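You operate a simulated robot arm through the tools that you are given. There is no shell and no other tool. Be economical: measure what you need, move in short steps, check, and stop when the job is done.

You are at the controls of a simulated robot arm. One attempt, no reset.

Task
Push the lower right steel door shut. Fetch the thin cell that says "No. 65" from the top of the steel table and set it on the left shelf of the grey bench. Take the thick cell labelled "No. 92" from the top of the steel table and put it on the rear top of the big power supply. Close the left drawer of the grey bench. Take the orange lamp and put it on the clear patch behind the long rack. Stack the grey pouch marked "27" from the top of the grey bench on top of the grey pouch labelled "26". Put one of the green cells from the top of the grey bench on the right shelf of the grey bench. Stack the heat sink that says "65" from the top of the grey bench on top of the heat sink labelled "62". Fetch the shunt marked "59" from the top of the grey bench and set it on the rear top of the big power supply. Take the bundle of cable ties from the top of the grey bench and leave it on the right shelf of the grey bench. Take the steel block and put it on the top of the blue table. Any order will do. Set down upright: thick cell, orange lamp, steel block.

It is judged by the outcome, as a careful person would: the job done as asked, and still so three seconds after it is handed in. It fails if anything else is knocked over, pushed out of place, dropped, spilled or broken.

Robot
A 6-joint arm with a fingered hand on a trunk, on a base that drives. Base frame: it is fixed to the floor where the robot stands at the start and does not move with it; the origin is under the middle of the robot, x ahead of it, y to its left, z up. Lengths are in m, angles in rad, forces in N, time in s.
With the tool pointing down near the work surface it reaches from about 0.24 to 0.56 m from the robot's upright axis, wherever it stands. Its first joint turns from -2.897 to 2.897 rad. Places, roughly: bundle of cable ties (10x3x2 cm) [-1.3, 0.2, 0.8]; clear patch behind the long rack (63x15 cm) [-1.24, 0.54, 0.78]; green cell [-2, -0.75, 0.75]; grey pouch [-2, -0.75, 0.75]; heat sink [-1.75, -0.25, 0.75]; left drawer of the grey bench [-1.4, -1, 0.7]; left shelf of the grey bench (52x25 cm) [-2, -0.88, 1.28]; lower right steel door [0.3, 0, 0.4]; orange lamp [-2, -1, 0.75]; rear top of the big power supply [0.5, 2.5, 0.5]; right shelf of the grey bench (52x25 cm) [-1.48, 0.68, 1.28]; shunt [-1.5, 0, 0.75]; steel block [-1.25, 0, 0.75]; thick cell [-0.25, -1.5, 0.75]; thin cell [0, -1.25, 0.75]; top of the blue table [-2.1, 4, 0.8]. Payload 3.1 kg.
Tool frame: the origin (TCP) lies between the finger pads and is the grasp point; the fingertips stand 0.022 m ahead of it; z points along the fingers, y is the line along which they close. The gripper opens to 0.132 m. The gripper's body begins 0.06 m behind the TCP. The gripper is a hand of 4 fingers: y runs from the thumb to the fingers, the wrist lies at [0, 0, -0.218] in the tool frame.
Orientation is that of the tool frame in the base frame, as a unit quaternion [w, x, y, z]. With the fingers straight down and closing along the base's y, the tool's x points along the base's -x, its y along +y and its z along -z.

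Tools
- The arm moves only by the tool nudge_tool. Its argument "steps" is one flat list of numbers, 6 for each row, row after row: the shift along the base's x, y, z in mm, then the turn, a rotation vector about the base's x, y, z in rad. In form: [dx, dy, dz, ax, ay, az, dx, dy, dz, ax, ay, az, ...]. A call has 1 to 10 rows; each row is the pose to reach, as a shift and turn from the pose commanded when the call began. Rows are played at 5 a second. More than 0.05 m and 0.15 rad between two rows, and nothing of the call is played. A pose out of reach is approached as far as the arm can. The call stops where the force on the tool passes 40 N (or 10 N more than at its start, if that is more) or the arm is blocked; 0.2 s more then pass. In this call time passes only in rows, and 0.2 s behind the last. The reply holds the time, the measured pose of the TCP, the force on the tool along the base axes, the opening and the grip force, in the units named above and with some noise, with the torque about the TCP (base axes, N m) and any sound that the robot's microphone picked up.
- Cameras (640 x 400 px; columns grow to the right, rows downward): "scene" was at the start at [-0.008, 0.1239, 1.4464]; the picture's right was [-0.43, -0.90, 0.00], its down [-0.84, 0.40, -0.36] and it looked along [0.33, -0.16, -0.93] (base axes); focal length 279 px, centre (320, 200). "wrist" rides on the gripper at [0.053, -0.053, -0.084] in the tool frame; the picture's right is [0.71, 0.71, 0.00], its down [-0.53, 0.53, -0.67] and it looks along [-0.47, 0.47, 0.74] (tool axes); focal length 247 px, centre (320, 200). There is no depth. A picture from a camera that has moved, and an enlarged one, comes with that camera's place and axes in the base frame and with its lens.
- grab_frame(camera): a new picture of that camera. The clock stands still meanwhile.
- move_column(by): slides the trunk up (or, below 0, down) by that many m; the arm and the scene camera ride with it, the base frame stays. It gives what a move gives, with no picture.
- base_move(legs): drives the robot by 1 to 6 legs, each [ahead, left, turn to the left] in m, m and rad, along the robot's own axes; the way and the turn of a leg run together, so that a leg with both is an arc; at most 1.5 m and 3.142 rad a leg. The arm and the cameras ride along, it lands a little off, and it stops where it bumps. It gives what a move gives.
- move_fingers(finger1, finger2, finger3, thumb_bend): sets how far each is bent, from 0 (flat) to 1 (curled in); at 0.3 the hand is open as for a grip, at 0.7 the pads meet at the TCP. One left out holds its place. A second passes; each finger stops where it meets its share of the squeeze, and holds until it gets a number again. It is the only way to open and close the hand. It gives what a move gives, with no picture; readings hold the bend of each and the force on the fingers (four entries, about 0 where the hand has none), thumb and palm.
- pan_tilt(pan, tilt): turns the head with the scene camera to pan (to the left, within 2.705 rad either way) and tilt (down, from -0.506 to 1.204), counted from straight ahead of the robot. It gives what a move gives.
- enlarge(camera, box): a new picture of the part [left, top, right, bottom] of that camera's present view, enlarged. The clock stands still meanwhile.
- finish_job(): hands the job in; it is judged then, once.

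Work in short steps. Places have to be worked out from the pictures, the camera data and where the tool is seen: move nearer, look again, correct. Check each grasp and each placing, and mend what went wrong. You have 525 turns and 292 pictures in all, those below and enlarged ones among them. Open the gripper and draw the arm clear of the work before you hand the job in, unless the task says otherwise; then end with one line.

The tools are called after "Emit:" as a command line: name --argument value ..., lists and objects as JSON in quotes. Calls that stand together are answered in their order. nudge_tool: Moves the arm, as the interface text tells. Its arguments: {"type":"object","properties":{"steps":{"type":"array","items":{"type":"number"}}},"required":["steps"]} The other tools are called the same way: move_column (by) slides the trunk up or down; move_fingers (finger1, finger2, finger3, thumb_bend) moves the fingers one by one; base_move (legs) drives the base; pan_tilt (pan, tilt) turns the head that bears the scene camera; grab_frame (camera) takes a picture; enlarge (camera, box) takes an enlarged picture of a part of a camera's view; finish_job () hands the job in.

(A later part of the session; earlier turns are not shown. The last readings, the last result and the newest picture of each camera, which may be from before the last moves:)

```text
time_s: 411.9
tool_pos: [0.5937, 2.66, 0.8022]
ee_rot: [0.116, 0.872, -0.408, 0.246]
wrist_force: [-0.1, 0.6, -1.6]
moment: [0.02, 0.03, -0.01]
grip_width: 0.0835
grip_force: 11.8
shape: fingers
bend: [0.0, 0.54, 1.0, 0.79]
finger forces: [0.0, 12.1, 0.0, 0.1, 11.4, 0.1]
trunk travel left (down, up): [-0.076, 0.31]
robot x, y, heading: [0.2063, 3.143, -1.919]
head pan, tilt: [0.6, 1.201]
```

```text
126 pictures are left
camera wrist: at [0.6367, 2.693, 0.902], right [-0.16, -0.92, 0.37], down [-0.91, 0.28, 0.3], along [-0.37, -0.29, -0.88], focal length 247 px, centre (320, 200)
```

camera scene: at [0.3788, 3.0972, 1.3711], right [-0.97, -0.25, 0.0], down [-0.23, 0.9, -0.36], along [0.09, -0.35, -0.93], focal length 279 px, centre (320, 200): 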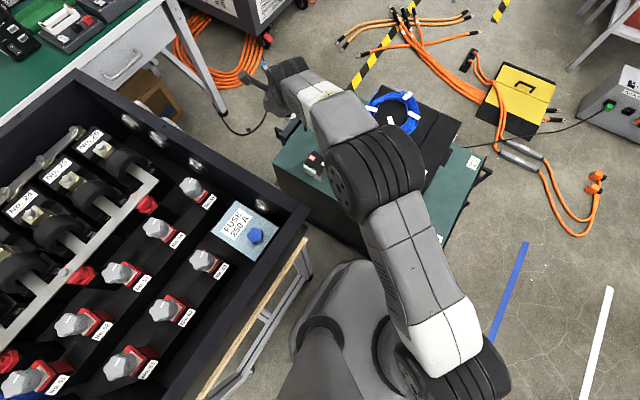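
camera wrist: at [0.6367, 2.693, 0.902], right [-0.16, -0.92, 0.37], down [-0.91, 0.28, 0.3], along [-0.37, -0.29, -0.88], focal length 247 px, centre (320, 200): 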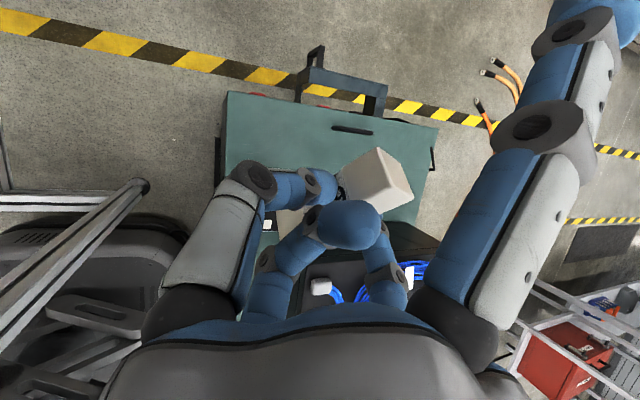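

Elbow is well clear now. Lower the trunk fully, then arm down in stages.

Emit:
move_column --by -0.07

Emit:
nudge_tool --steps '[0, 0, -30, 0, 0, 0, 0, 0, -60, 0, 0, 0, 0, 0, -90, 0, 0, 0, 0, 0, -120, 0, 0, 0]'

Emit:
grab_frame --camera "wrist"

```text
time_s: 413.0
tool_pos: [0.5939, 2.6588, 0.7333]
ee_rot: [0.117, 0.872, -0.408, 0.245]
wrist_force: [0.4, -0.9, -2.0]
moment: [0.03, -0.02, 0.01]
grip_width: 0.0834
grip_force: 12.1
shape: fingers
bend: [0.0, 0.54, 1.0, 0.79]
finger forces: [0.0, 12.1, 0.1, 0.0, 11.4, 0.0]
trunk travel left (down, up): [-0.006, 0.38]
robot x, y, heading: [0.2033, 3.1423, -1.917]
head pan, tilt: [0.6, 1.201]
```

```text
time_s: 414.0
tool_pos: [0.596, 2.66, 0.6152]
ee_rot: [0.116, 0.871, -0.409, 0.245]
wrist_force: [-0.2, 0.0, -2.2]
moment: [0.0, -0.02, -0.01]
grip_width: 0.0835
grip_force: 11.6
shape: fingers
bend: [0.0, 0.54, 1.0, 0.79]
finger forces: [0.0, 12.1, 0.1, 0.0, 11.4, 0.0]
trunk travel left (down, up): [-0.006, 0.38]
robot x, y, heading: [0.2074, 3.1459, -1.924]
head pan, tilt: [0.6, 1.201]
```

```text
125 pictures are left
camera wrist: at [0.638, 2.6933, 0.7148], right [-0.16, -0.92, 0.37], down [-0.91, 0.28, 0.3], along [-0.37, -0.29, -0.88], focal length 247 px, centre (320, 200)
```

wrist: 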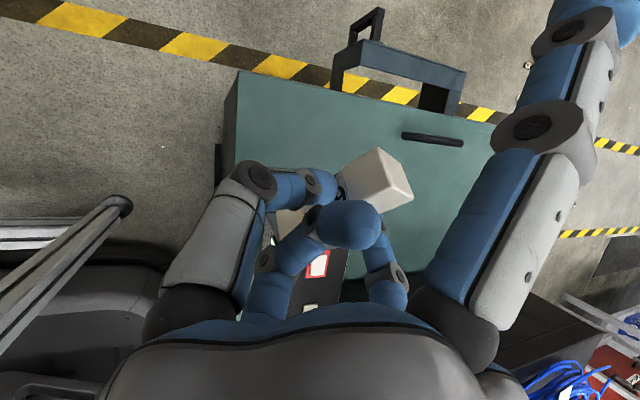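

The cell is close to finger 2's side; shift ~1 cm toward the rear/north, then descend carefully.

Emit:
nudge_tool --steps '[9, 5, 0, 0, 0, 0, 9, 5, -20, 0, 0, 0, 9, 5, -40, 0, 0, 0, 9, 5, -52, 0, 0, 0]'

Emit:
grab_frame --camera "wrist"

Emit:
enlarge --camera "scene" --box '[230, 50, 370, 200]'

```text
time_s: 415.0
tool_pos: [0.6025, 2.6643, 0.5625]
ee_rot: [0.116, 0.872, -0.408, 0.245]
wrist_force: [0.1, -0.4, -2.5]
moment: [0.03, 0.0, 0.0]
grip_width: 0.0836
grip_force: 12.1
shape: fingers
bend: [0.0, 0.54, 1.0, 0.79]
finger forces: [0.1, 12.3, 0.1, 0.0, 11.5, 0.0]
trunk travel left (down, up): [-0.006, 0.38]
robot x, y, heading: [0.2036, 3.1458, -1.922]
head pan, tilt: [0.6, 1.201]
```

```text
124 pictures are left
camera wrist: at [0.6451, 2.6974, 0.6608], right [-0.16, -0.92, 0.37], down [-0.91, 0.28, 0.3], along [-0.37, -0.29, -0.88], focal length 247 px, centre (320, 200)
```

wrist: 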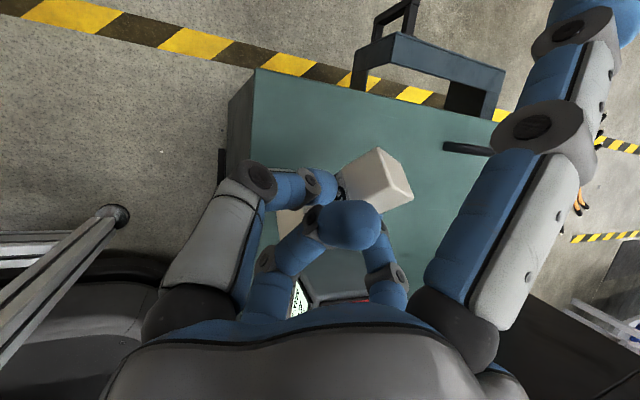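

```text
2.67 times, centred on (300, 125) of scene
camera zoom: at [0.3789, 3.0971, 1.3018], right [-0.97, -0.25, 0.0], down [-0.23, 0.9, -0.36], along [0.09, -0.35, -0.93], focal length 744 px, centre (373, 400)
```

zoom: 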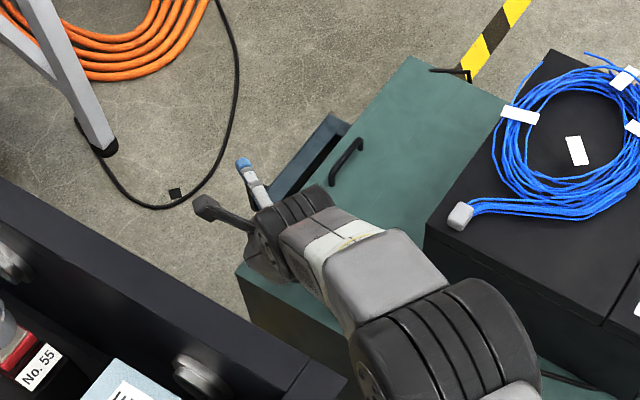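

Emit:
nudge_tool --steps '[0, 0, -6, 0, 0, 0, 0, 0, -12, 0, 0, 0, 0, 0, -17, 0, 0, 0]'

```text
time_s: 415.8
tool_pos: [0.6027, 2.6652, 0.5453]
ee_rot: [0.116, 0.872, -0.407, 0.245]
wrist_force: [0.0, -0.2, -2.0]
moment: [0.05, -0.02, -0.03]
grip_width: 0.0834
grip_force: 11.9
shape: fingers
bend: [0.0, 0.54, 1.0, 0.79]
finger forces: [0.0, 12.2, 0.1, 0.1, 11.3, 0.0]
trunk travel left (down, up): [-0.006, 0.38]
robot x, y, heading: [0.2072, 3.1435, -1.921]
head pan, tilt: [0.6, 1.201]
```

Emit:
nudge_tool --steps '[0, 0, -4, 0, 0, 0, 0, 0, -8, 0, 0, 0, 0, 0, -12, 0, 0, 0]'

Emit:
grab_frame --camera "wrist"

```text
time_s: 416.6
tool_pos: [0.6038, 2.664, 0.5333]
ee_rot: [0.116, 0.872, -0.407, 0.245]
wrist_force: [0.5, 0.0, -0.4]
moment: [-0.01, 0.04, 0.02]
grip_width: 0.0835
grip_force: 11.9
shape: fingers
bend: [0.0, 0.54, 1.0, 0.79]
finger forces: [0.0, 12.0, 0.0, 0.0, 11.9, 0.0]
trunk travel left (down, up): [-0.006, 0.38]
robot x, y, heading: [0.206, 3.1484, -1.919]
head pan, tilt: [0.6, 1.201]
```

```text
122 pictures are left
camera wrist: at [0.646, 2.698, 0.6321], right [-0.16, -0.92, 0.37], down [-0.91, 0.28, 0.3], along [-0.37, -0.29, -0.88], focal length 247 px, centre (320, 200)
```

wrist: 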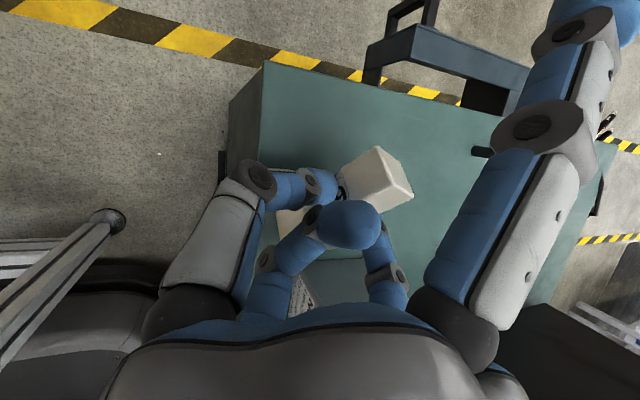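

Near end of the bar is touching (weight off). Press a little further so it levels, then release.

Emit:
nudge_tool --steps '[0, 0, -4, 0, 0, 0, 0, 0, -8, 0, 0, 0, 0, 0, -12, 0, 0, 0]'

```text
time_s: 417.4
tool_pos: [0.6035, 2.6652, 0.5206]
ee_rot: [0.116, 0.872, -0.408, 0.245]
wrist_force: [0.7, -0.4, 1.4]
moment: [0.02, 0.08, -0.02]
grip_width: 0.0838
grip_force: 12.3
shape: fingers
bend: [0.0, 0.54, 1.0, 0.8]
finger forces: [0.0, 12.0, 0.0, 0.0, 13.0, 0.0]
trunk travel left (down, up): [-0.006, 0.38]
robot x, y, heading: [0.2053, 3.1481, -1.921]
head pan, tilt: [0.6, 1.201]
```

Emit:
nudge_tool --steps '[0, 0, -3, 0, 0, 0, 0, 0, -6, 0, 0, 0, 0, 0, -9, 0, 0, 0]'

Emit:
grab_frame --camera "wrist"

```text
time_s: 418.2
tool_pos: [0.6036, 2.6661, 0.5112]
ee_rot: [0.116, 0.872, -0.408, 0.245]
wrist_force: [0.4, 0.0, 1.5]
moment: [0.01, 0.06, 0.03]
grip_width: 0.0836
grip_force: 12.3
shape: fingers
bend: [0.0, 0.54, 1.0, 0.8]
finger forces: [0.0, 12.7, 0.0, 0.0, 12.8, 0.0]
trunk travel left (down, up): [-0.006, 0.38]
robot x, y, heading: [0.206, 3.1479, -1.917]
head pan, tilt: [0.6, 1.201]
```

```text
121 pictures are left
camera wrist: at [0.6459, 2.6984, 0.6108], right [-0.16, -0.92, 0.37], down [-0.91, 0.28, 0.3], along [-0.37, -0.29, -0.88], focal length 247 px, centre (320, 200)
```

wrist: 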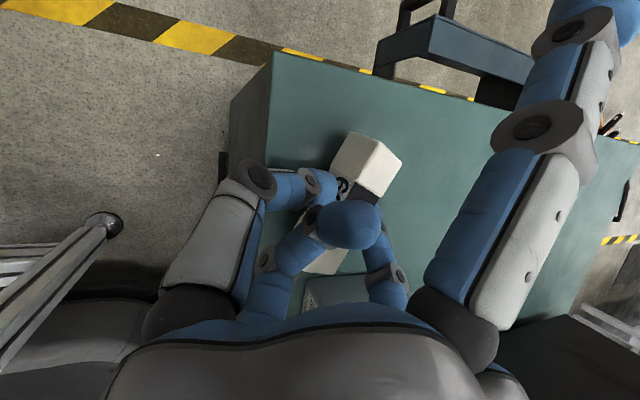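

Bar is now flat on the surface. Release.

Emit:
move_fingers --finger2 0.44 --thumb_bend 0.55

Emit:
grab_frame --camera "wrist"

```text
time_s: 419.2
tool_pos: [0.6035, 2.6651, 0.5115]
ee_rot: [0.117, 0.872, -0.408, 0.246]
wrist_force: [0.3, 0.5, 0.3]
moment: [-0.01, -0.01, 0.02]
grip_width: 0.0904
grip_force: 0.0
shape: fingers
bend: [0.0, 0.44, 1.0, 0.55]
finger forces: [0.0, 0.0, 0.1, 0.0, 0.0, 0.1]
trunk travel left (down, up): [-0.006, 0.38]
robot x, y, heading: [0.203, 3.1484, -1.924]
head pan, tilt: [0.6, 1.201]
```

```text
120 pictures are left
camera wrist: at [0.6458, 2.6984, 0.6108], right [-0.16, -0.92, 0.37], down [-0.91, 0.28, 0.3], along [-0.37, -0.29, -0.88], focal length 247 px, centre (320, 200)
```

wrist: 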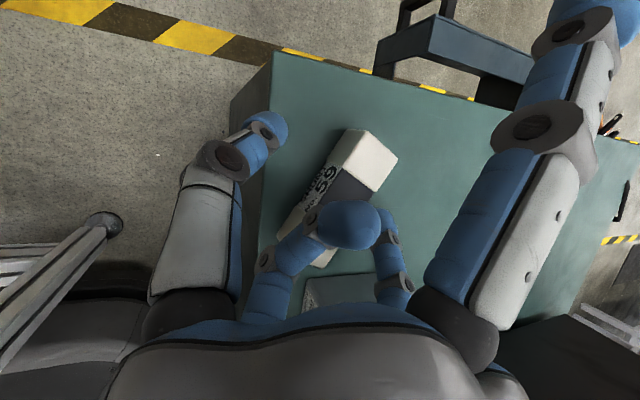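

Flat and inside the rear zone. Lift straight up and retract.

Emit:
nudge_tool --steps '[0, 0, 15, 0, 0, 0, 0, 0, 40, 0, 0, 0, 0, 0, 75, 0, 0, 0, 0, 0, 115, 0, 0, 0, 0, 0, 155, 0, 0, 0]'

Emit:
move_column --by 0.2

Emit:
nudge_tool --steps '[-30, 24, 20, 0, 0, 0, -60, 48, 30, 0, 0, 0, -90, 72, 30, 0, 0, 0, -120, 97, 30, 0, 0, 0, -150, 121, 30, 0, 0, 0, -176, 143, 30, 0, 0, 0]'

Emit:
grab_frame --camera "wrist"

```text
time_s: 420.4
tool_pos: [0.6017, 2.6651, 0.6674]
ee_rot: [0.116, 0.872, -0.408, 0.245]
wrist_force: [0.4, -0.2, -0.1]
moment: [-0.02, 0.01, -0.03]
grip_width: 0.0903
grip_force: 0.0
shape: fingers
bend: [0.0, 0.44, 1.0, 0.55]
finger forces: [0.1, 0.0, 0.0, 0.0, 0.0, 0.0]
trunk travel left (down, up): [-0.006, 0.38]
robot x, y, heading: [0.2054, 3.1446, -1.92]
head pan, tilt: [0.6, 1.201]
```

```text
time_s: 422.6
tool_pos: [0.601, 2.6657, 0.8666]
ee_rot: [0.116, 0.872, -0.407, 0.245]
wrist_force: [0.7, -0.4, 0.4]
moment: [0.0, -0.01, 0.0]
grip_width: 0.0902
grip_force: 0.1
shape: fingers
bend: [0.0, 0.44, 1.0, 0.55]
finger forces: [0.0, 0.0, 0.0, 0.0, 0.0, 0.0]
trunk travel left (down, up): [-0.206, 0.18]
robot x, y, heading: [0.2035, 3.1463, -1.921]
head pan, tilt: [0.6, 1.201]
```

```text
time_s: 424.0
tool_pos: [0.4303, 2.8226, 0.8953]
ee_rot: [0.11, 0.917, -0.302, 0.235]
wrist_force: [-0.9, -2.0, 0.4]
moment: [0.17, -0.03, 0.08]
grip_width: 0.0903
grip_force: 0.1
shape: fingers
bend: [0.0, 0.44, 1.0, 0.55]
finger forces: [0.1, 0.1, 0.0, 0.0, 0.0, 0.0]
out of reach, approached as far as the arm can: row 4, 5
trunk travel left (down, up): [-0.206, 0.18]
robot x, y, heading: [0.2041, 3.1438, -1.921]
head pan, tilt: [0.6, 1.201]
```

```text
119 pictures are left
camera wrist: at [0.4711, 2.8679, 0.9902], right [0.07, -0.92, 0.39], down [-0.93, 0.08, 0.35], along [-0.35, -0.39, -0.85], focal length 247 px, centre (320, 200)
```

wrist: 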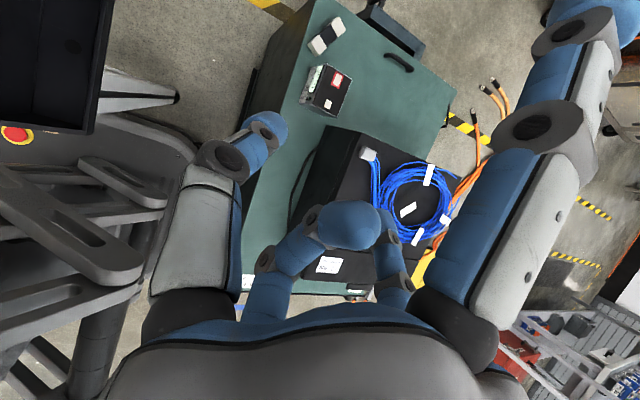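

Shunt and cell both well placed. Raise trunk and drive away from the tray table.

Emit:
move_column --by 0.17

Emit:
base_move --legs '[[0, -0.12, 0], [-0.25, -0.5, 0], [0, -0.35, 0]]'

Emit:
move_fingers --finger1 0.3 --finger2 0.3 --finger3 0.3 --thumb_bend 0.3

```text
time_s: 425.9
tool_pos: [0.4273, 2.8085, 1.0668]
ee_rot: [0.116, 0.872, -0.408, 0.245]
wrist_force: [-0.5, -0.5, -0.4]
moment: [-0.02, 0.0, -0.02]
grip_width: 0.0902
grip_force: 0.1
shape: fingers
bend: [0.0, 0.44, 1.0, 0.55]
finger forces: [0.0, 0.0, 0.0, 0.1, 0.1, 0.0]
trunk travel left (down, up): [-0.376, 0.01]
robot x, y, heading: [0.2058, 3.1451, -1.918]
head pan, tilt: [0.6, 1.201]
```

```text
time_s: 431.8
tool_pos: [-0.3979, 3.3828, 1.0657]
ee_rot: [0.118, 0.869, -0.414, 0.245]
wrist_force: [-1.1, -0.4, 0.2]
moment: [0.02, 0.01, -0.01]
grip_width: 0.0907
grip_force: 0.1
shape: fingers
bend: [0.0, 0.44, 1.0, 0.55]
finger forces: [0.0, 0.0, 0.0, 0.0, 0.0, 0.0]
trunk travel left (down, up): [-0.376, 0.01]
robot x, y, heading: [-0.6159, 3.7212, -1.937]
head pan, tilt: [0.6, 1.201]
```

```text
time_s: 432.8
tool_pos: [-0.3968, 3.3817, 1.0668]
ee_rot: [0.118, 0.868, -0.415, 0.245]
wrist_force: [-0.6, 0.3, -1.1]
moment: [-0.01, 0.03, -0.01]
grip_width: 0.0878
grip_force: 0.1
shape: fingers
bend: [0.3, 0.3, 0.3, 0.3]
finger forces: [0.0, 0.1, 0.0, 0.1, 0.0, 0.0]
trunk travel left (down, up): [-0.376, 0.01]
robot x, y, heading: [-0.6126, 3.7245, -1.938]
head pan, tilt: [0.6, 1.201]
```

Next: return to the bench's left (south) end for the lamp. Drive the known route.

Emit:
base_move --legs '[[1.1, -0.08, 0], [0.71, -0.07, 0], [0.91, -0.61, 0], [1.46, 0.18, 0], [1.2, 0.25, 0]]'

Emit:
nudge_tool --steps '[0, 0, 0, 0.05, 0.05, 0, 0, 0, 0, 0, 0, 0]'

```text
time_s: 459.9
tool_pos: [-2.6773, -1.5342, 1.0672]
ee_rot: [0.121, 0.864, -0.424, 0.244]
wrist_force: [0.4, 0.2, -1.3]
moment: [0.02, 0.01, 0.01]
grip_width: 0.0879
grip_force: 0.1
shape: fingers
bend: [0.3, 0.3, 0.3, 0.3]
finger forces: [0.0, 0.1, 0.0, 0.0, 0.0, 0.1]
trunk travel left (down, up): [-0.376, 0.01]
robot x, y, heading: [-2.8865, -1.1893, -1.961]
head pan, tilt: [0.6, 1.201]
```

```text
time_s: 460.5
tool_pos: [-2.6773, -1.5325, 1.0662]
ee_rot: [0.121, 0.864, -0.424, 0.243]
wrist_force: [0.1, -0.1, -0.7]
moment: [0.01, -0.02, -0.02]
grip_width: 0.088
grip_force: 0.1
shape: fingers
bend: [0.3, 0.3, 0.3, 0.3]
finger forces: [0.0, 0.0, 0.1, 0.0, 0.1, 0.0]
trunk travel left (down, up): [-0.376, 0.01]
robot x, y, heading: [-2.8874, -1.1886, -1.956]
head pan, tilt: [0.6, 1.201]
```

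Straighten the hand and bring it in front; then drive into the gap facing east and look at the lamp.

Emit:
nudge_tool --steps '[-42, 5, 0, 0.054, 0.042, 0, -84, 10, 0, 0.108, 0.085, 0, -126, 14, 0, 0.162, 0.127, 0, -168, 19, 0, 0.216, 0.17, 0, -210, 24, 0, 0.27, 0.212, 0, -252, 28, 0, 0.325, 0.254, 0, -294, 33, 0, 0.38, 0.297, 0, -334, 37, 0, 0.433, 0.339, 0]'

Emit:
base_move --legs '[[0, 0, 1.642], [0.87, -0.06, 0]]'

Emit:
pan_tilt --pan 1.4 --tilt 0.8

Emit:
grab_frame --camera "scene"

```text
time_s: 462.3
tool_pos: [-3.0123, -1.4974, 1.0658]
ee_rot: [0.001, 0.898, -0.439, -0.001]
wrist_force: [0.7, -0.6, 0.3]
moment: [-0.01, -0.02, 0.0]
grip_width: 0.0879
grip_force: 0.0
shape: fingers
bend: [0.3, 0.3, 0.3, 0.3]
finger forces: [0.0, 0.0, 0.1, 0.1, 0.0, 0.0]
trunk travel left (down, up): [-0.376, 0.01]
robot x, y, heading: [-2.888, -1.1874, -1.956]
head pan, tilt: [0.6, 1.201]
```

```text
time_s: 470.8
tool_pos: [-1.7778, -1.6444, 1.0654]
ee_rot: [0.002, 0.937, 0.349, 0.001]
wrist_force: [0.0, 0.3, -0.2]
moment: [-0.01, -0.01, 0.02]
grip_width: 0.0881
grip_force: 0.0
shape: fingers
bend: [0.3, 0.3, 0.3, 0.3]
finger forces: [0.1, 0.0, 0.0, 0.0, 0.0, 0.1]
trunk travel left (down, up): [-0.376, 0.01]
robot x, y, heading: [-2.0903, -1.5377, -0.338]
head pan, tilt: [0.6, 1.201]
```

```text
time_s: 472.0
tool_pos: [-1.7763, -1.6453, 1.0662]
ee_rot: [0.002, 0.937, 0.349, 0.002]
wrist_force: [-0.3, -0.2, -1.1]
moment: [-0.01, 0.01, 0.03]
grip_width: 0.0878
grip_force: 0.0
shape: fingers
bend: [0.3, 0.3, 0.3, 0.3]
finger forces: [0.0, 0.0, 0.1, 0.1, 0.0, 0.0]
trunk travel left (down, up): [-0.376, 0.01]
robot x, y, heading: [-2.094, -1.5355, -0.341]
head pan, tilt: [1.4, 0.799]
```

```text
118 pictures are left
camera scene: at [-2.0597, -1.3061, 1.6994], right [0.87, -0.49, 0.0], down [-0.35, -0.63, -0.7], along [0.34, 0.61, -0.72], focal length 279 px, centre (320, 200)
```

scene: 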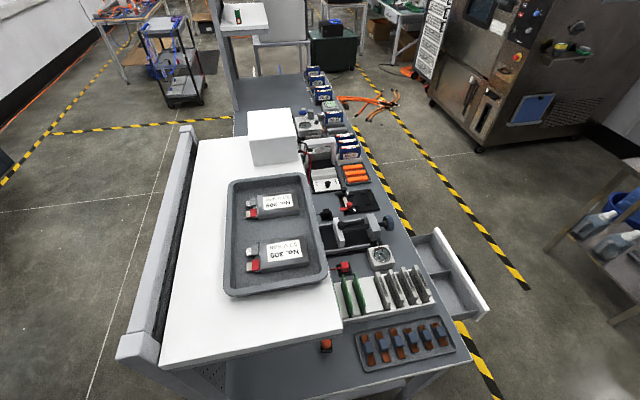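

Lamp is at the left end next to the shelf's front edge. Move a bit toward the front and swing the arm over for a wrist view.

Emit:
base_move --legs '[[0.18, 0.045, 0]]'

Emit:
nudge_tool --steps '[0, 42, 0, 0, 0, 0, 0, 84, 0, 0, 0, 0, 0, 126, 0, 0, 0, 0, -3, 168, 0, 0, 0, 0, -6, 210, 0, 0, 0, 0, -10, 252, 0, 0, 0, 0, -14, 292, 0, 0, 0, 0, -18, 330, 0, 0, 0, 0]'

Emit:
nudge_tool --steps '[-36, 23, 0, 0, 0, 0, -72, 46, 0, 0, 0, 0, -108, 68, 0, 0, 0, 0, -144, 91, 0, 0, 0, 0, -180, 114, 0, 0, 0, 0, -216, 136, 0, 0, 0, 0, -252, 159, -20, 0, 0, 0, -288, 181, -40, 0, 0, 0, -321, 203, -60, 0, 0, 0]'

Emit:
grab_frame --camera "wrist"

```text
time_s: 473.5
tool_pos: [-1.5899, -1.6634, 1.0661]
ee_rot: [0.002, 0.938, 0.347, 0.001]
wrist_force: [0.7, 0.0, 0.5]
moment: [0.01, -0.01, 0.0]
grip_width: 0.0878
grip_force: 0.1
shape: fingers
bend: [0.3, 0.3, 0.3, 0.3]
finger forces: [0.0, 0.0, 0.0, 0.1, 0.1, 0.0]
trunk travel left (down, up): [-0.376, 0.01]
robot x, y, heading: [-1.9059, -1.5526, -0.339]
head pan, tilt: [1.4, 0.799]
```

```text
time_s: 475.3
tool_pos: [-1.6115, -1.331, 1.0643]
ee_rot: [0.003, 0.938, 0.347, 0.0]
wrist_force: [-0.1, -0.2, 0.5]
moment: [-0.02, 0.01, 0.01]
grip_width: 0.088
grip_force: 0.0
shape: fingers
bend: [0.3, 0.3, 0.3, 0.3]
finger forces: [0.0, 0.0, 0.0, 0.0, 0.1, 0.1]
trunk travel left (down, up): [-0.376, 0.01]
robot x, y, heading: [-1.9097, -1.5535, -0.34]
head pan, tilt: [1.4, 0.799]
```

```text
time_s: 477.0
tool_pos: [-1.7851, -1.1782, 1.0573]
ee_rot: [-0.01, 0.968, 0.252, 0.007]
wrist_force: [0.3, -1.0, 0.5]
moment: [0.0, 0.01, 0.03]
grip_width: 0.0878
grip_force: 0.1
shape: fingers
bend: [0.3, 0.3, 0.3, 0.3]
finger forces: [0.1, 0.0, 0.0, 0.1, 0.0, 0.1]
trunk travel left (down, up): [-0.376, 0.01]
robot x, y, heading: [-1.9093, -1.5538, -0.342]
head pan, tilt: [1.4, 0.799]
stopped in row 8: the arm was blocked; the commanded pose is now the measured one
```

```text
117 pictures are left
camera wrist: at [-1.7653, -1.1076, 1.1427], right [0.96, -0.27, 0.0], down [-0.21, -0.73, 0.65], along [-0.17, -0.63, -0.76], focal length 247 px, centre (320, 200)
```

wrist: 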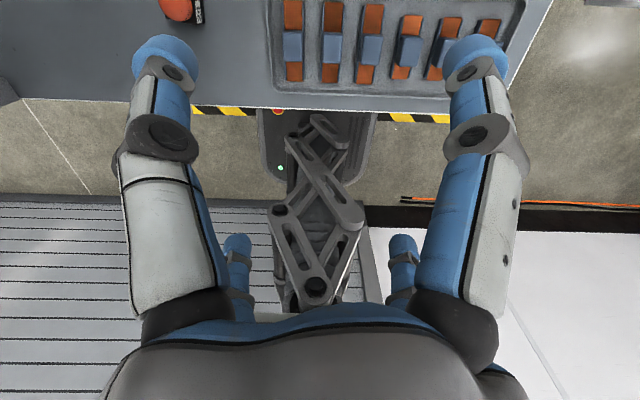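

The wrist bumped the shelf edge (too high). Back off and check the shelf.

Emit:
nudge_tool --steps '[25, -10, 0, 0, 0, 0, 50, -20, -20, 0, 0, 0, 70, -25, -50, 0, 0, 0, 70, -25, -90, 0, 0, 0]'

Emit:
grab_frame --camera "scene"

```text
time_s: 478.0
tool_pos: [-1.7169, -1.2032, 0.9693]
ee_rot: [-0.01, 0.967, 0.253, 0.008]
wrist_force: [0.5, 0.5, 0.2]
moment: [-0.03, -0.01, -0.01]
grip_width: 0.0879
grip_force: 0.0
shape: fingers
bend: [0.3, 0.3, 0.3, 0.3]
finger forces: [0.0, 0.1, 0.0, 0.1, 0.0, 0.1]
trunk travel left (down, up): [-0.376, 0.01]
robot x, y, heading: [-1.9069, -1.5535, -0.339]
head pan, tilt: [1.4, 0.799]
```

```text
116 pictures are left
camera scene: at [-1.8726, -1.3222, 1.6992], right [0.87, -0.49, 0.0], down [-0.35, -0.63, -0.7], along [0.34, 0.61, -0.72], focal length 279 px, centre (320, 200)
```

scene: 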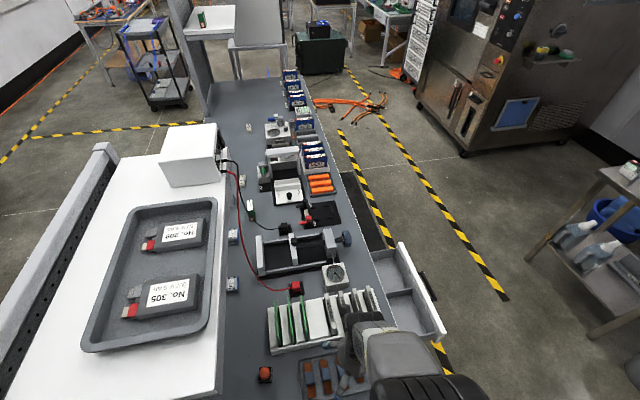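

Shelf and tray unaffected. Lower the trunk so the whole arm stays under the shelf height, then approach the lamp from the front side.

Emit:
nudge_tool --steps '[15, -10, 40, 0, 0, 0, 25, -15, 80, 0, 0, 0, 25, -15, 120, 0, 0, 0]'

Emit:
move_column --by -0.2

Emit:
nudge_tool --steps '[-30, 15, 10, 0, 0, 0, -60, 30, 20, 0, 0, 0, -90, 45, 20, 0, 0, 0, -120, 60, 20, 0, 0, 0]'

Emit:
grab_frame --camera "wrist"

```text
time_s: 478.8
tool_pos: [-1.6916, -1.219, 1.0879]
ee_rot: [-0.01, 0.967, 0.254, 0.008]
wrist_force: [0.2, 0.1, 0.6]
moment: [0.03, 0.04, 0.02]
grip_width: 0.0881
grip_force: 0.0
shape: fingers
bend: [0.3, 0.3, 0.3, 0.3]
finger forces: [0.0, 0.0, 0.0, 0.0, 0.1, 0.0]
trunk travel left (down, up): [-0.376, 0.01]
robot x, y, heading: [-1.9065, -1.5532, -0.34]
head pan, tilt: [1.4, 0.799]
```

```text
time_s: 480.9
tool_pos: [-1.6911, -1.2188, 0.8883]
ee_rot: [-0.01, 0.967, 0.254, 0.009]
wrist_force: [-0.2, 0.4, 0.2]
moment: [0.0, 0.04, 0.0]
grip_width: 0.0879
grip_force: 0.0
shape: fingers
bend: [0.3, 0.3, 0.3, 0.3]
finger forces: [0.0, 0.0, 0.0, 0.0, 0.0, 0.1]
trunk travel left (down, up): [-0.176, 0.21]
robot x, y, heading: [-1.9075, -1.5528, -0.338]
head pan, tilt: [1.4, 0.799]
```

```text
time_s: 482.1
tool_pos: [-1.7817, -1.1648, 0.9139]
ee_rot: [-0.017, 0.977, 0.214, 0.012]
wrist_force: [-0.2, -0.2, -0.1]
moment: [0.02, 0.02, -0.01]
grip_width: 0.0878
grip_force: 0.1
shape: fingers
bend: [0.3, 0.3, 0.3, 0.3]
finger forces: [0.0, 0.1, 0.1, 0.0, 0.0, 0.0]
trunk travel left (down, up): [-0.176, 0.21]
robot x, y, heading: [-1.9042, -1.5567, -0.333]
head pan, tilt: [1.4, 0.799]
stopped in row 4: the arm was blocked; the commanded pose is now the measured one
```

```text
115 pictures are left
camera wrist: at [-1.7561, -1.0971, 1.0001], right [0.94, -0.35, 0.0], down [-0.27, -0.72, 0.64], along [-0.22, -0.6, -0.77], focal length 247 px, centre (320, 200)
```

wrist: 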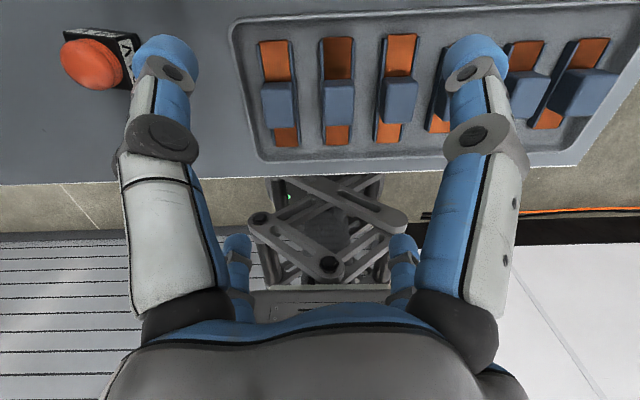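

The camera mast on the robot's left blocks the arm there. I'll back out to the front, turn to face the bench end, and come back in sideways.

Emit:
nudge_tool --steps '[30, -20, 30, 0, 0, 0, 60, -50, 50, 0, 0, 0, 90, -90, 70, 0, 0, 0, 115, -130, 90, 0, 0, 0, 140, -170, 110, 0, 0, 0, 160, -210, 130, 0, 0, 0, 180, -250, 140, 0, 0, 0]'

Emit:
base_move --legs '[[0.62, 0, 0], [0, 0, 1.59]]'

Emit:
pan_tilt --pan 0.1 --tilt 0.8

Emit:
grab_frame --camera "scene"

```text
refused: row 3 steps farther than a row can; nothing moved
```

```text
time_s: 489.4
tool_pos: [-1.7106, -1.6339, 0.913]
ee_rot: [-0.019, 0.541, 0.841, -0.004]
wrist_force: [0.7, 0.1, -0.3]
moment: [-0.01, 0.02, 0.04]
grip_width: 0.0881
grip_force: 0.1
shape: fingers
bend: [0.3, 0.3, 0.3, 0.3]
finger forces: [0.1, 0.0, 0.0, 0.0, 0.0, 0.0]
trunk travel left (down, up): [-0.176, 0.21]
robot x, y, heading: [-1.3223, -1.7623, 1.225]
head pan, tilt: [1.4, 0.799]
```

```text
time_s: 490.9
tool_pos: [-1.71, -1.6347, 0.9129]
ee_rot: [-0.02, 0.541, 0.841, -0.003]
wrist_force: [-1.2, 0.0, 0.8]
moment: [0.02, 0.01, 0.02]
grip_width: 0.0882
grip_force: 0.1
shape: fingers
bend: [0.3, 0.3, 0.3, 0.3]
finger forces: [0.0, 0.1, 0.0, 0.0, 0.0, 0.0]
trunk travel left (down, up): [-0.176, 0.21]
robot x, y, heading: [-1.3228, -1.7588, 1.229]
head pan, tilt: [0.099, 0.799]
```

```text
114 pictures are left
camera scene: at [-1.4605, -1.6889, 1.4997], right [0.97, -0.24, 0.0], down [-0.17, -0.7, -0.7], along [0.17, 0.68, -0.72], focal length 279 px, centre (320, 200)
```

scene: 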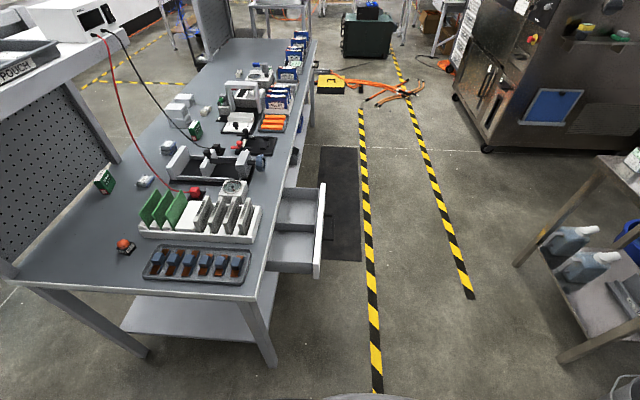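

Lucky—no contact. All clear view: lamp at left end, drawer open. Swing the arm to the front.

Emit:
nudge_tool --steps '[24, 31, 20, 0, 0, 0, 48, 62, 40, 0, 0, 0, 72, 94, 60, 0, 0, 0, 110, 122, 70, 0, 0, 0, 149, 151, 80, 0, 0, 0, 187, 180, 90, 0, 0, 0, 223, 191, 100, 0, 0, 0, 259, 203, 110, 0, 0, 0, 295, 214, 120, 0, 0, 0, 331, 225, 130, 0, 0, 0]'

Emit:
nudge_tool --steps '[45, 0, 0, 0, 0, 0, 90, 0, 0, 0, 0, 0, 140, 0, 0, 0, 0, 0]'

Emit:
base_move --legs '[[0.0, 0.35, 0.03], [0.03, 0.25, 0]]'

Emit:
grab_frame --camera "wrist"

Emit:
grab_frame --camera "scene"

```text
time_s: 493.1
tool_pos: [-1.3776, -1.4097, 1.0438]
ee_rot: [-0.02, 0.541, 0.841, -0.004]
wrist_force: [0.7, -0.5, -0.5]
moment: [0.02, 0.02, -0.05]
grip_width: 0.0881
grip_force: 0.0
shape: fingers
bend: [0.3, 0.3, 0.3, 0.3]
finger forces: [0.0, 0.0, 0.1, 0.0, 0.1, 0.0]
trunk travel left (down, up): [-0.176, 0.21]
robot x, y, heading: [-1.3253, -1.7635, 1.222]
head pan, tilt: [0.099, 0.799]
```

```text
time_s: 493.9
tool_pos: [-1.2389, -1.4076, 1.044]
ee_rot: [-0.02, 0.541, 0.841, -0.004]
wrist_force: [0.0, 1.1, -0.9]
moment: [-0.02, 0.03, 0.02]
grip_width: 0.088
grip_force: 0.0
shape: fingers
bend: [0.3, 0.3, 0.3, 0.3]
finger forces: [0.1, 0.0, 0.0, 0.0, 0.0, 0.0]
trunk travel left (down, up): [-0.176, 0.21]
robot x, y, heading: [-1.3216, -1.7636, 1.225]
head pan, tilt: [0.099, 0.799]
```

```text
time_s: 497.6
tool_pos: [-1.806, -1.1862, 1.045]
ee_rot: [-0.019, 0.529, 0.848, -0.004]
wrist_force: [0.0, 0.6, 0.1]
moment: [0.01, -0.01, 0.02]
grip_width: 0.0878
grip_force: 0.0
shape: fingers
bend: [0.3, 0.3, 0.3, 0.3]
finger forces: [0.0, 0.1, 0.0, 0.0, 0.1, 0.0]
trunk travel left (down, up): [-0.176, 0.21]
robot x, y, heading: [-1.8822, -1.5434, 1.258]
head pan, tilt: [0.099, 0.799]
```

```text
113 pictures are left
camera wrist: at [-1.8737, -1.1624, 1.1302], right [0.33, 0.95, 0.0], down [0.73, -0.25, 0.64], along [0.6, -0.21, -0.77], focal length 247 px, centre (320, 200)
```

wrist: 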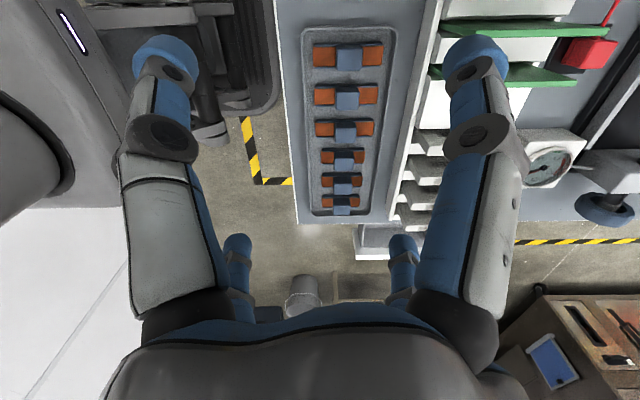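

```text
112 pictures are left
camera scene: at [-2.0202, -1.4734, 1.4995], right [0.98, -0.22, 0.0], down [-0.15, -0.7, -0.7], along [0.15, 0.68, -0.72], focal length 279 px, centre (320, 200)
```

scene: 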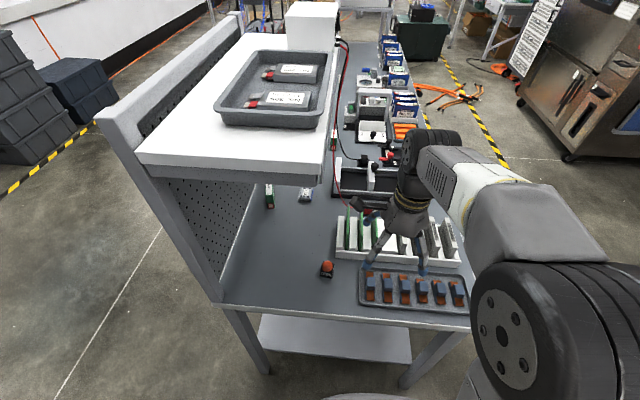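

Emit:
enlarge --camera "scene" --box '[296, 245, 356, 295]'

```text
8.00 times, centred on (326, 270) of scene
camera zoom: at [-2.0202, -1.4734, 1.4995], right [0.98, -0.22, 0.0], down [-0.15, -0.7, -0.7], along [0.15, 0.68, -0.72], focal length 2232 px, centre (272, -360)
```

zoom: 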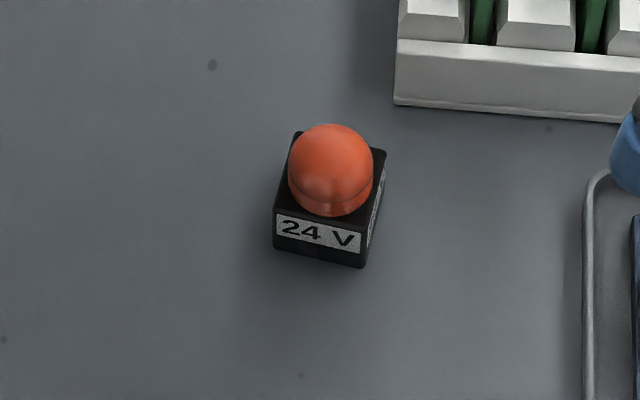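

Lamp: 3.2 cm cube base with dome, total ~6 cm tall. Align the hand to its faces with a small outward tilt and move above it under the shelf height.

Emit:
move_fingers --finger1 0.42 --finger2 0.42 --finger3 0.42 --thumb_bend 0.42

Emit:
nudge_tool --steps '[0, 0, -35, 0, 0, 0.14, 0, 0, -70, 0, 0, 0.28, 0, 0, -105, 0, 0, 0.42, 0, 0, -115, 0, 0, 0.56, 0, 0, -115, 0, 0, 0.7]'

Emit:
nudge_tool --steps '[-25, 22, 0, 0.08, -0.026, 0, -50, 44, 0, 0.162, -0.053, 0, -78, 73, 0, 0.162, -0.053, 0, -108, 100, 0, 0.162, -0.053, 0]'

Emit:
grab_frame --camera "wrist"

Emit:
enlarge --camera "scene" --box '[266, 205, 396, 305]'

```text
time_s: 498.6
tool_pos: [-1.8053, -1.186, 1.0436]
ee_rot: [-0.021, 0.529, 0.848, -0.003]
wrist_force: [-0.4, 0.0, -0.5]
moment: [-0.03, -0.01, -0.03]
grip_width: 0.0602
grip_force: 0.0
shape: fingers
bend: [0.42, 0.42, 0.42, 0.42]
finger forces: [0.1, 0.0, 0.1, 0.1, 0.0, 0.0]
trunk travel left (down, up): [-0.176, 0.21]
robot x, y, heading: [-1.8811, -1.543, 1.257]
head pan, tilt: [0.099, 0.799]
```

```text
time_s: 499.8
tool_pos: [-1.8071, -1.1875, 0.9292]
ee_rot: [-0.017, 0.205, 0.978, -0.01]
wrist_force: [0.3, 0.2, -0.5]
moment: [-0.01, 0.01, 0.01]
grip_width: 0.0605
grip_force: 0.1
shape: fingers
bend: [0.42, 0.42, 0.42, 0.42]
finger forces: [0.0, 0.0, 0.0, 0.0, 0.1, 0.0]
trunk travel left (down, up): [-0.176, 0.21]
robot x, y, heading: [-1.8774, -1.5443, 1.253]
head pan, tilt: [0.099, 0.799]
```

```text
time_s: 500.8
tool_pos: [-1.9135, -1.0862, 0.9289]
ee_rot: [-0.007, 0.204, 0.976, 0.074]
wrist_force: [0.0, -0.8, 0.2]
moment: [0.03, 0.03, -0.02]
grip_width: 0.0602
grip_force: 0.1
shape: fingers
bend: [0.42, 0.42, 0.42, 0.42]
finger forces: [0.1, 0.0, 0.1, 0.1, 0.1, 0.0]
trunk travel left (down, up): [-0.176, 0.21]
robot x, y, heading: [-1.8769, -1.5434, 1.255]
head pan, tilt: [0.099, 0.799]
```

```text
110 pictures are left
camera wrist: at [-1.984, -1.1252, 1.0056], right [-0.36, 0.92, 0.13], down [0.68, 0.17, 0.71], along [0.63, 0.35, -0.69], focal length 247 px, centre (320, 200)
```

wrist: 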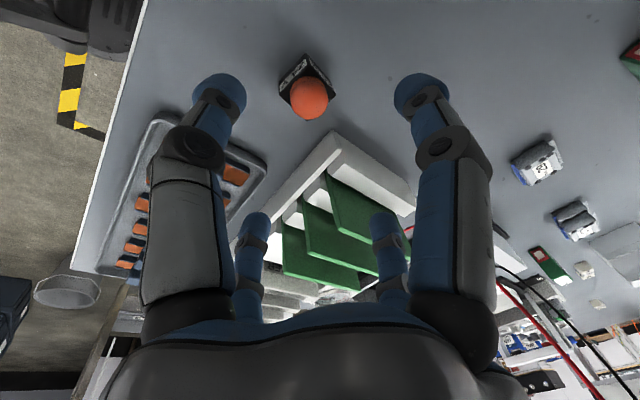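

```text
4.00 times, centred on (331, 255) of scene
camera zoom: at [-2.0195, -1.4735, 1.4996], right [0.98, -0.22, 0.0], down [-0.15, -0.7, -0.7], along [0.15, 0.68, -0.72], focal length 1116 px, centre (276, -20)
```

zoom: 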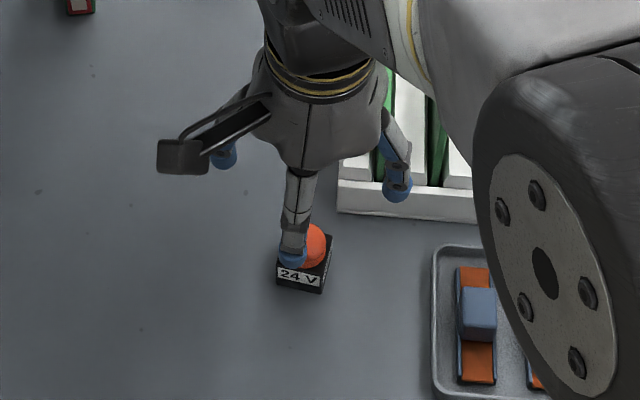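

Lamp centre ≈(-1.914,-1.081); the hand is aligned. Descend and grip.

Emit:
nudge_tool --steps '[-1, 1, -35, 0, 0, 0, -2, 1, -70, 0, 0, 0, -2, 1, -92, 0, 0, 0, -2, 1, -104, 0, 0, 0]'

Emit:
move_fingers --finger1 0.75 --finger2 0.75 --finger3 0.75 --thumb_bend 0.75

Emit:
grab_frame --camera "wrist"

```text
time_s: 501.8
tool_pos: [-1.9144, -1.0848, 0.8242]
ee_rot: [-0.007, 0.205, 0.976, 0.075]
wrist_force: [0.1, 0.4, 0.0]
moment: [0.04, 0.01, 0.0]
grip_width: 0.0604
grip_force: 0.1
shape: fingers
bend: [0.42, 0.42, 0.42, 0.42]
finger forces: [0.0, 0.0, 0.0, 0.1, 0.0, 0.1]
trunk travel left (down, up): [-0.176, 0.21]
robot x, y, heading: [-1.8779, -1.5423, 1.251]
head pan, tilt: [0.099, 0.799]
```

```text
time_s: 502.8
tool_pos: [-1.9154, -1.0849, 0.8238]
ee_rot: [-0.008, 0.205, 0.976, 0.074]
wrist_force: [-0.5, 0.6, 0.0]
moment: [-0.01, -0.02, -0.01]
grip_width: 0.0136
grip_force: 16.3
shape: fingers
bend: [0.61, 0.6, 0.61, 0.64]
finger forces: [6.3, 7.4, 6.2, 0.1, 13.2, 0.1]
trunk travel left (down, up): [-0.176, 0.21]
robot x, y, heading: [-1.8815, -1.5411, 1.251]
head pan, tilt: [0.099, 0.799]
```

```text
108 pictures are left
camera wrist: at [-1.9853, -1.124, 0.9019], right [-0.36, 0.92, 0.13], down [0.68, 0.17, 0.71], along [0.63, 0.35, -0.69], focal length 247 px, centre (320, 200)
```

wrist: 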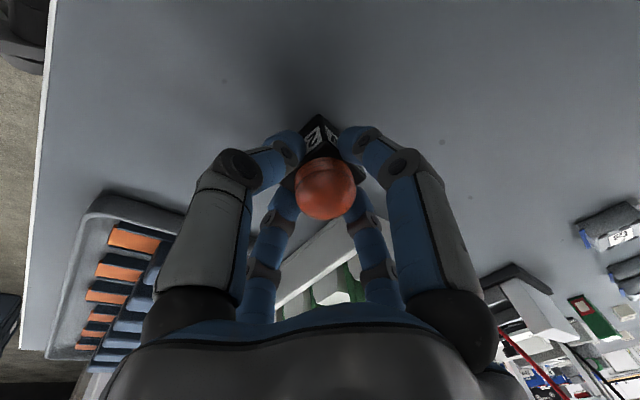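

Lamp gripped symmetrically. Lift under the shelf edge, back out, and drive to the bench front at the right end.

Emit:
nudge_tool --steps '[0, 0, 25, 0, 0, 0, 0, 0, 60, 0, 0, 0, 5, -5, 95, 0, 0, 0, 35, -30, 105, 0, 0, 0, 70, -60, 115, 0, 0, 0, 105, -85, 135, 0, 0, 0, 130, -100, 170, 0, 0, 0, 140, -110, 210, 0, 0, 0]'

Emit:
base_move --legs '[[0, -0.8, 0], [0, 0, 1.575], [0, -1.1, 0], [0, -1.0, 0]]'

Emit:
pan_tilt --pan 0 --tilt 0.7

Emit:
grab_frame --camera "scene"

```text
time_s: 504.6
tool_pos: [-1.7752, -1.1917, 1.037]
ee_rot: [-0.008, 0.205, 0.976, 0.074]
wrist_force: [0.2, 0.5, -0.7]
moment: [0.01, 0.02, -0.01]
grip_width: 0.0132
grip_force: 15.9
shape: fingers
bend: [0.61, 0.6, 0.61, 0.64]
finger forces: [6.2, 7.4, 6.0, 0.0, 12.8, 0.0]
trunk travel left (down, up): [-0.176, 0.21]
robot x, y, heading: [-1.8755, -1.5396, 1.253]
head pan, tilt: [0.099, 0.799]
```

```text
time_s: 522.7
tool_pos: [-0.837, 0.2955, 1.0359]
ee_rot: [-0.059, -0.554, 0.829, 0.047]
wrist_force: [-0.7, 0.2, -0.2]
moment: [0.01, 0.01, -0.05]
grip_width: 0.0132
grip_force: 15.9
shape: fingers
bend: [0.61, 0.6, 0.61, 0.64]
finger forces: [6.3, 7.5, 6.1, 0.1, 12.4, 0.0]
trunk travel left (down, up): [-0.176, 0.21]
robot x, y, heading: [-0.4881, 0.1971, 2.843]
head pan, tilt: [0.099, 0.799]
```

```text
time_s: 523.4
tool_pos: [-0.839, 0.2946, 1.0362]
ee_rot: [-0.059, -0.553, 0.829, 0.047]
wrist_force: [1.0, -0.5, -1.4]
moment: [0.03, -0.01, -0.01]
grip_width: 0.0131
grip_force: 15.9
shape: fingers
bend: [0.61, 0.6, 0.61, 0.64]
finger forces: [6.5, 7.5, 6.1, 0.1, 12.4, 0.0]
trunk travel left (down, up): [-0.176, 0.21]
robot x, y, heading: [-0.4871, 0.1963, 2.843]
head pan, tilt: [0.0, 0.7]
```

```text
107 pictures are left
camera scene: at [-0.5517, 0.0641, 1.5079], right [0.29, 0.96, 0.0], down [0.62, -0.19, -0.76], along [-0.73, 0.22, -0.64], focal length 279 px, centre (320, 200)
```

scene: 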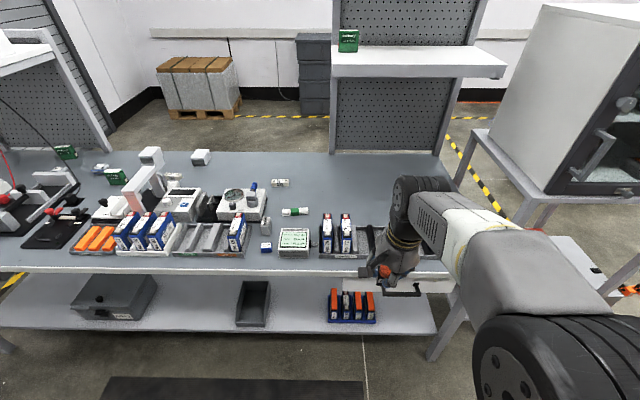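

Robot is in front of the right part of the bench. Move in and look at the patch behind the long rack from the wrist camera.

Emit:
base_move --legs '[[0.178, 0, -0.015]]'

Emit:
nudge_tool --steps '[-38, 12, 0, 0, 0, 0, -76, 24, 0, 0, 0, 0, -114, 36, 0, 0, 0, 0, -150, 48, 0, 0, 0, 0]'

Emit:
grab_frame --camera "wrist"

Emit:
grab_frame --camera "scene"

```text
time_s: 524.9
tool_pos: [-1.0068, 0.3537, 1.0356]
ee_rot: [-0.058, -0.547, 0.834, 0.047]
wrist_force: [0.1, 0.3, -0.9]
moment: [0.01, -0.03, -0.03]
grip_width: 0.013
grip_force: 16.7
shape: fingers
bend: [0.61, 0.6, 0.61, 0.64]
finger forces: [6.4, 7.5, 6.0, 0.1, 12.3, 0.0]
trunk travel left (down, up): [-0.176, 0.21]
robot x, y, heading: [-0.6555, 0.2513, 2.827]
head pan, tilt: [0.0, 0.7]
```

```text
time_s: 525.9
tool_pos: [-1.1558, 0.4009, 1.0355]
ee_rot: [-0.057, -0.547, 0.834, 0.045]
wrist_force: [-0.5, 0.3, -0.9]
moment: [0.02, 0.0, 0.0]
grip_width: 0.013
grip_force: 16.3
shape: fingers
bend: [0.61, 0.59, 0.61, 0.64]
finger forces: [6.5, 7.3, 6.1, 0.0, 12.4, 0.0]
trunk travel left (down, up): [-0.176, 0.21]
robot x, y, heading: [-0.6549, 0.2498, 2.829]
head pan, tilt: [0.0, 0.7]
```

```text
106 pictures are left
camera wrist: at [-1.1163, 0.3308, 1.1134], right [-0.92, -0.37, 0.13], down [-0.17, 0.68, 0.71], along [-0.35, 0.63, -0.69], focal length 247 px, centre (320, 200)
```

wrist: 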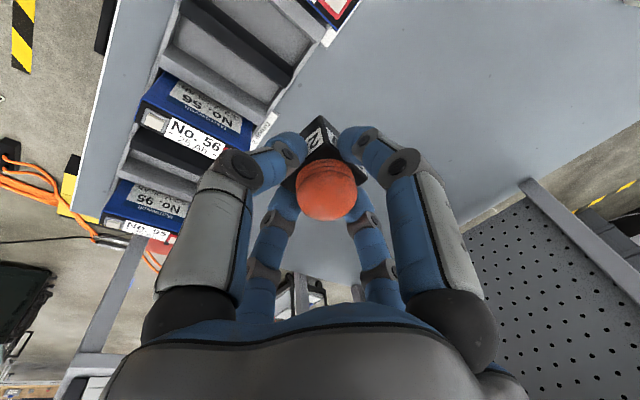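

```text
105 pictures are left
camera scene: at [-0.7245, 0.1192, 1.5079], right [0.31, 0.95, 0.0], down [0.61, -0.2, -0.76], along [-0.73, 0.24, -0.64], focal length 279 px, centre (320, 200)
```

scene: 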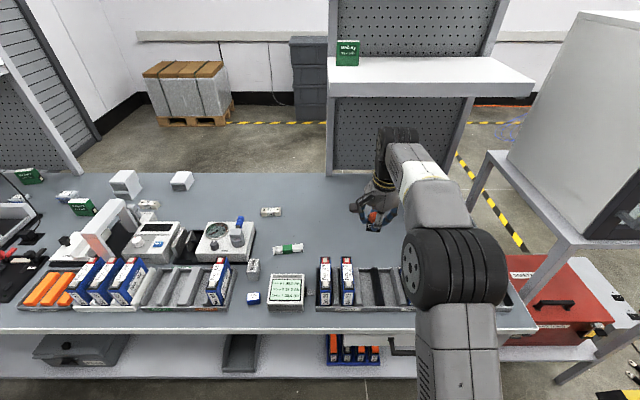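

Rack's back edge is at D≈0.537; target D≈0.48 in the patch. Extend and lower.

Emit:
nudge_tool --steps '[-37, 12, -10, 0, 0, 0, -74, 24, -40, 0, 0, 0, -74, 24, -80, 0, 0, 0, -74, 24, -120, 0, 0, 0, -74, 24, -160, 0, 0, 0, -74, 24, -190, 0, 0, 0]'

Emit:
grab_frame --camera "wrist"

```text
time_s: 527.3
tool_pos: [-1.2283, 0.4244, 0.845]
ee_rot: [-0.058, -0.547, 0.834, 0.047]
wrist_force: [0.1, 0.4, -0.1]
moment: [0.0, 0.0, -0.01]
grip_width: 0.0127
grip_force: 16.4
shape: fingers
bend: [0.61, 0.59, 0.61, 0.65]
finger forces: [6.3, 7.6, 6.1, 0.1, 12.3, 0.0]
out of reach, approached as far as the arm can: row 2, 3, 4
trunk travel left (down, up): [-0.176, 0.21]
robot x, y, heading: [-0.6565, 0.2524, 2.825]
head pan, tilt: [0.0, 0.7]
```

```text
104 pictures are left
camera wrist: at [-1.189, 0.3536, 0.9231], right [-0.92, -0.37, 0.13], down [-0.17, 0.68, 0.71], along [-0.35, 0.63, -0.69], focal length 247 px, centre (320, 200)
```

wrist: 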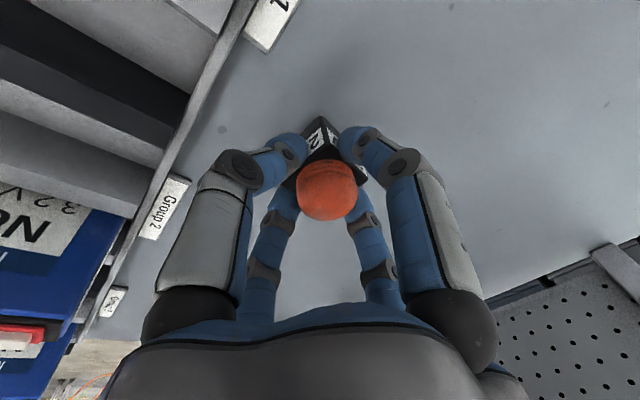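

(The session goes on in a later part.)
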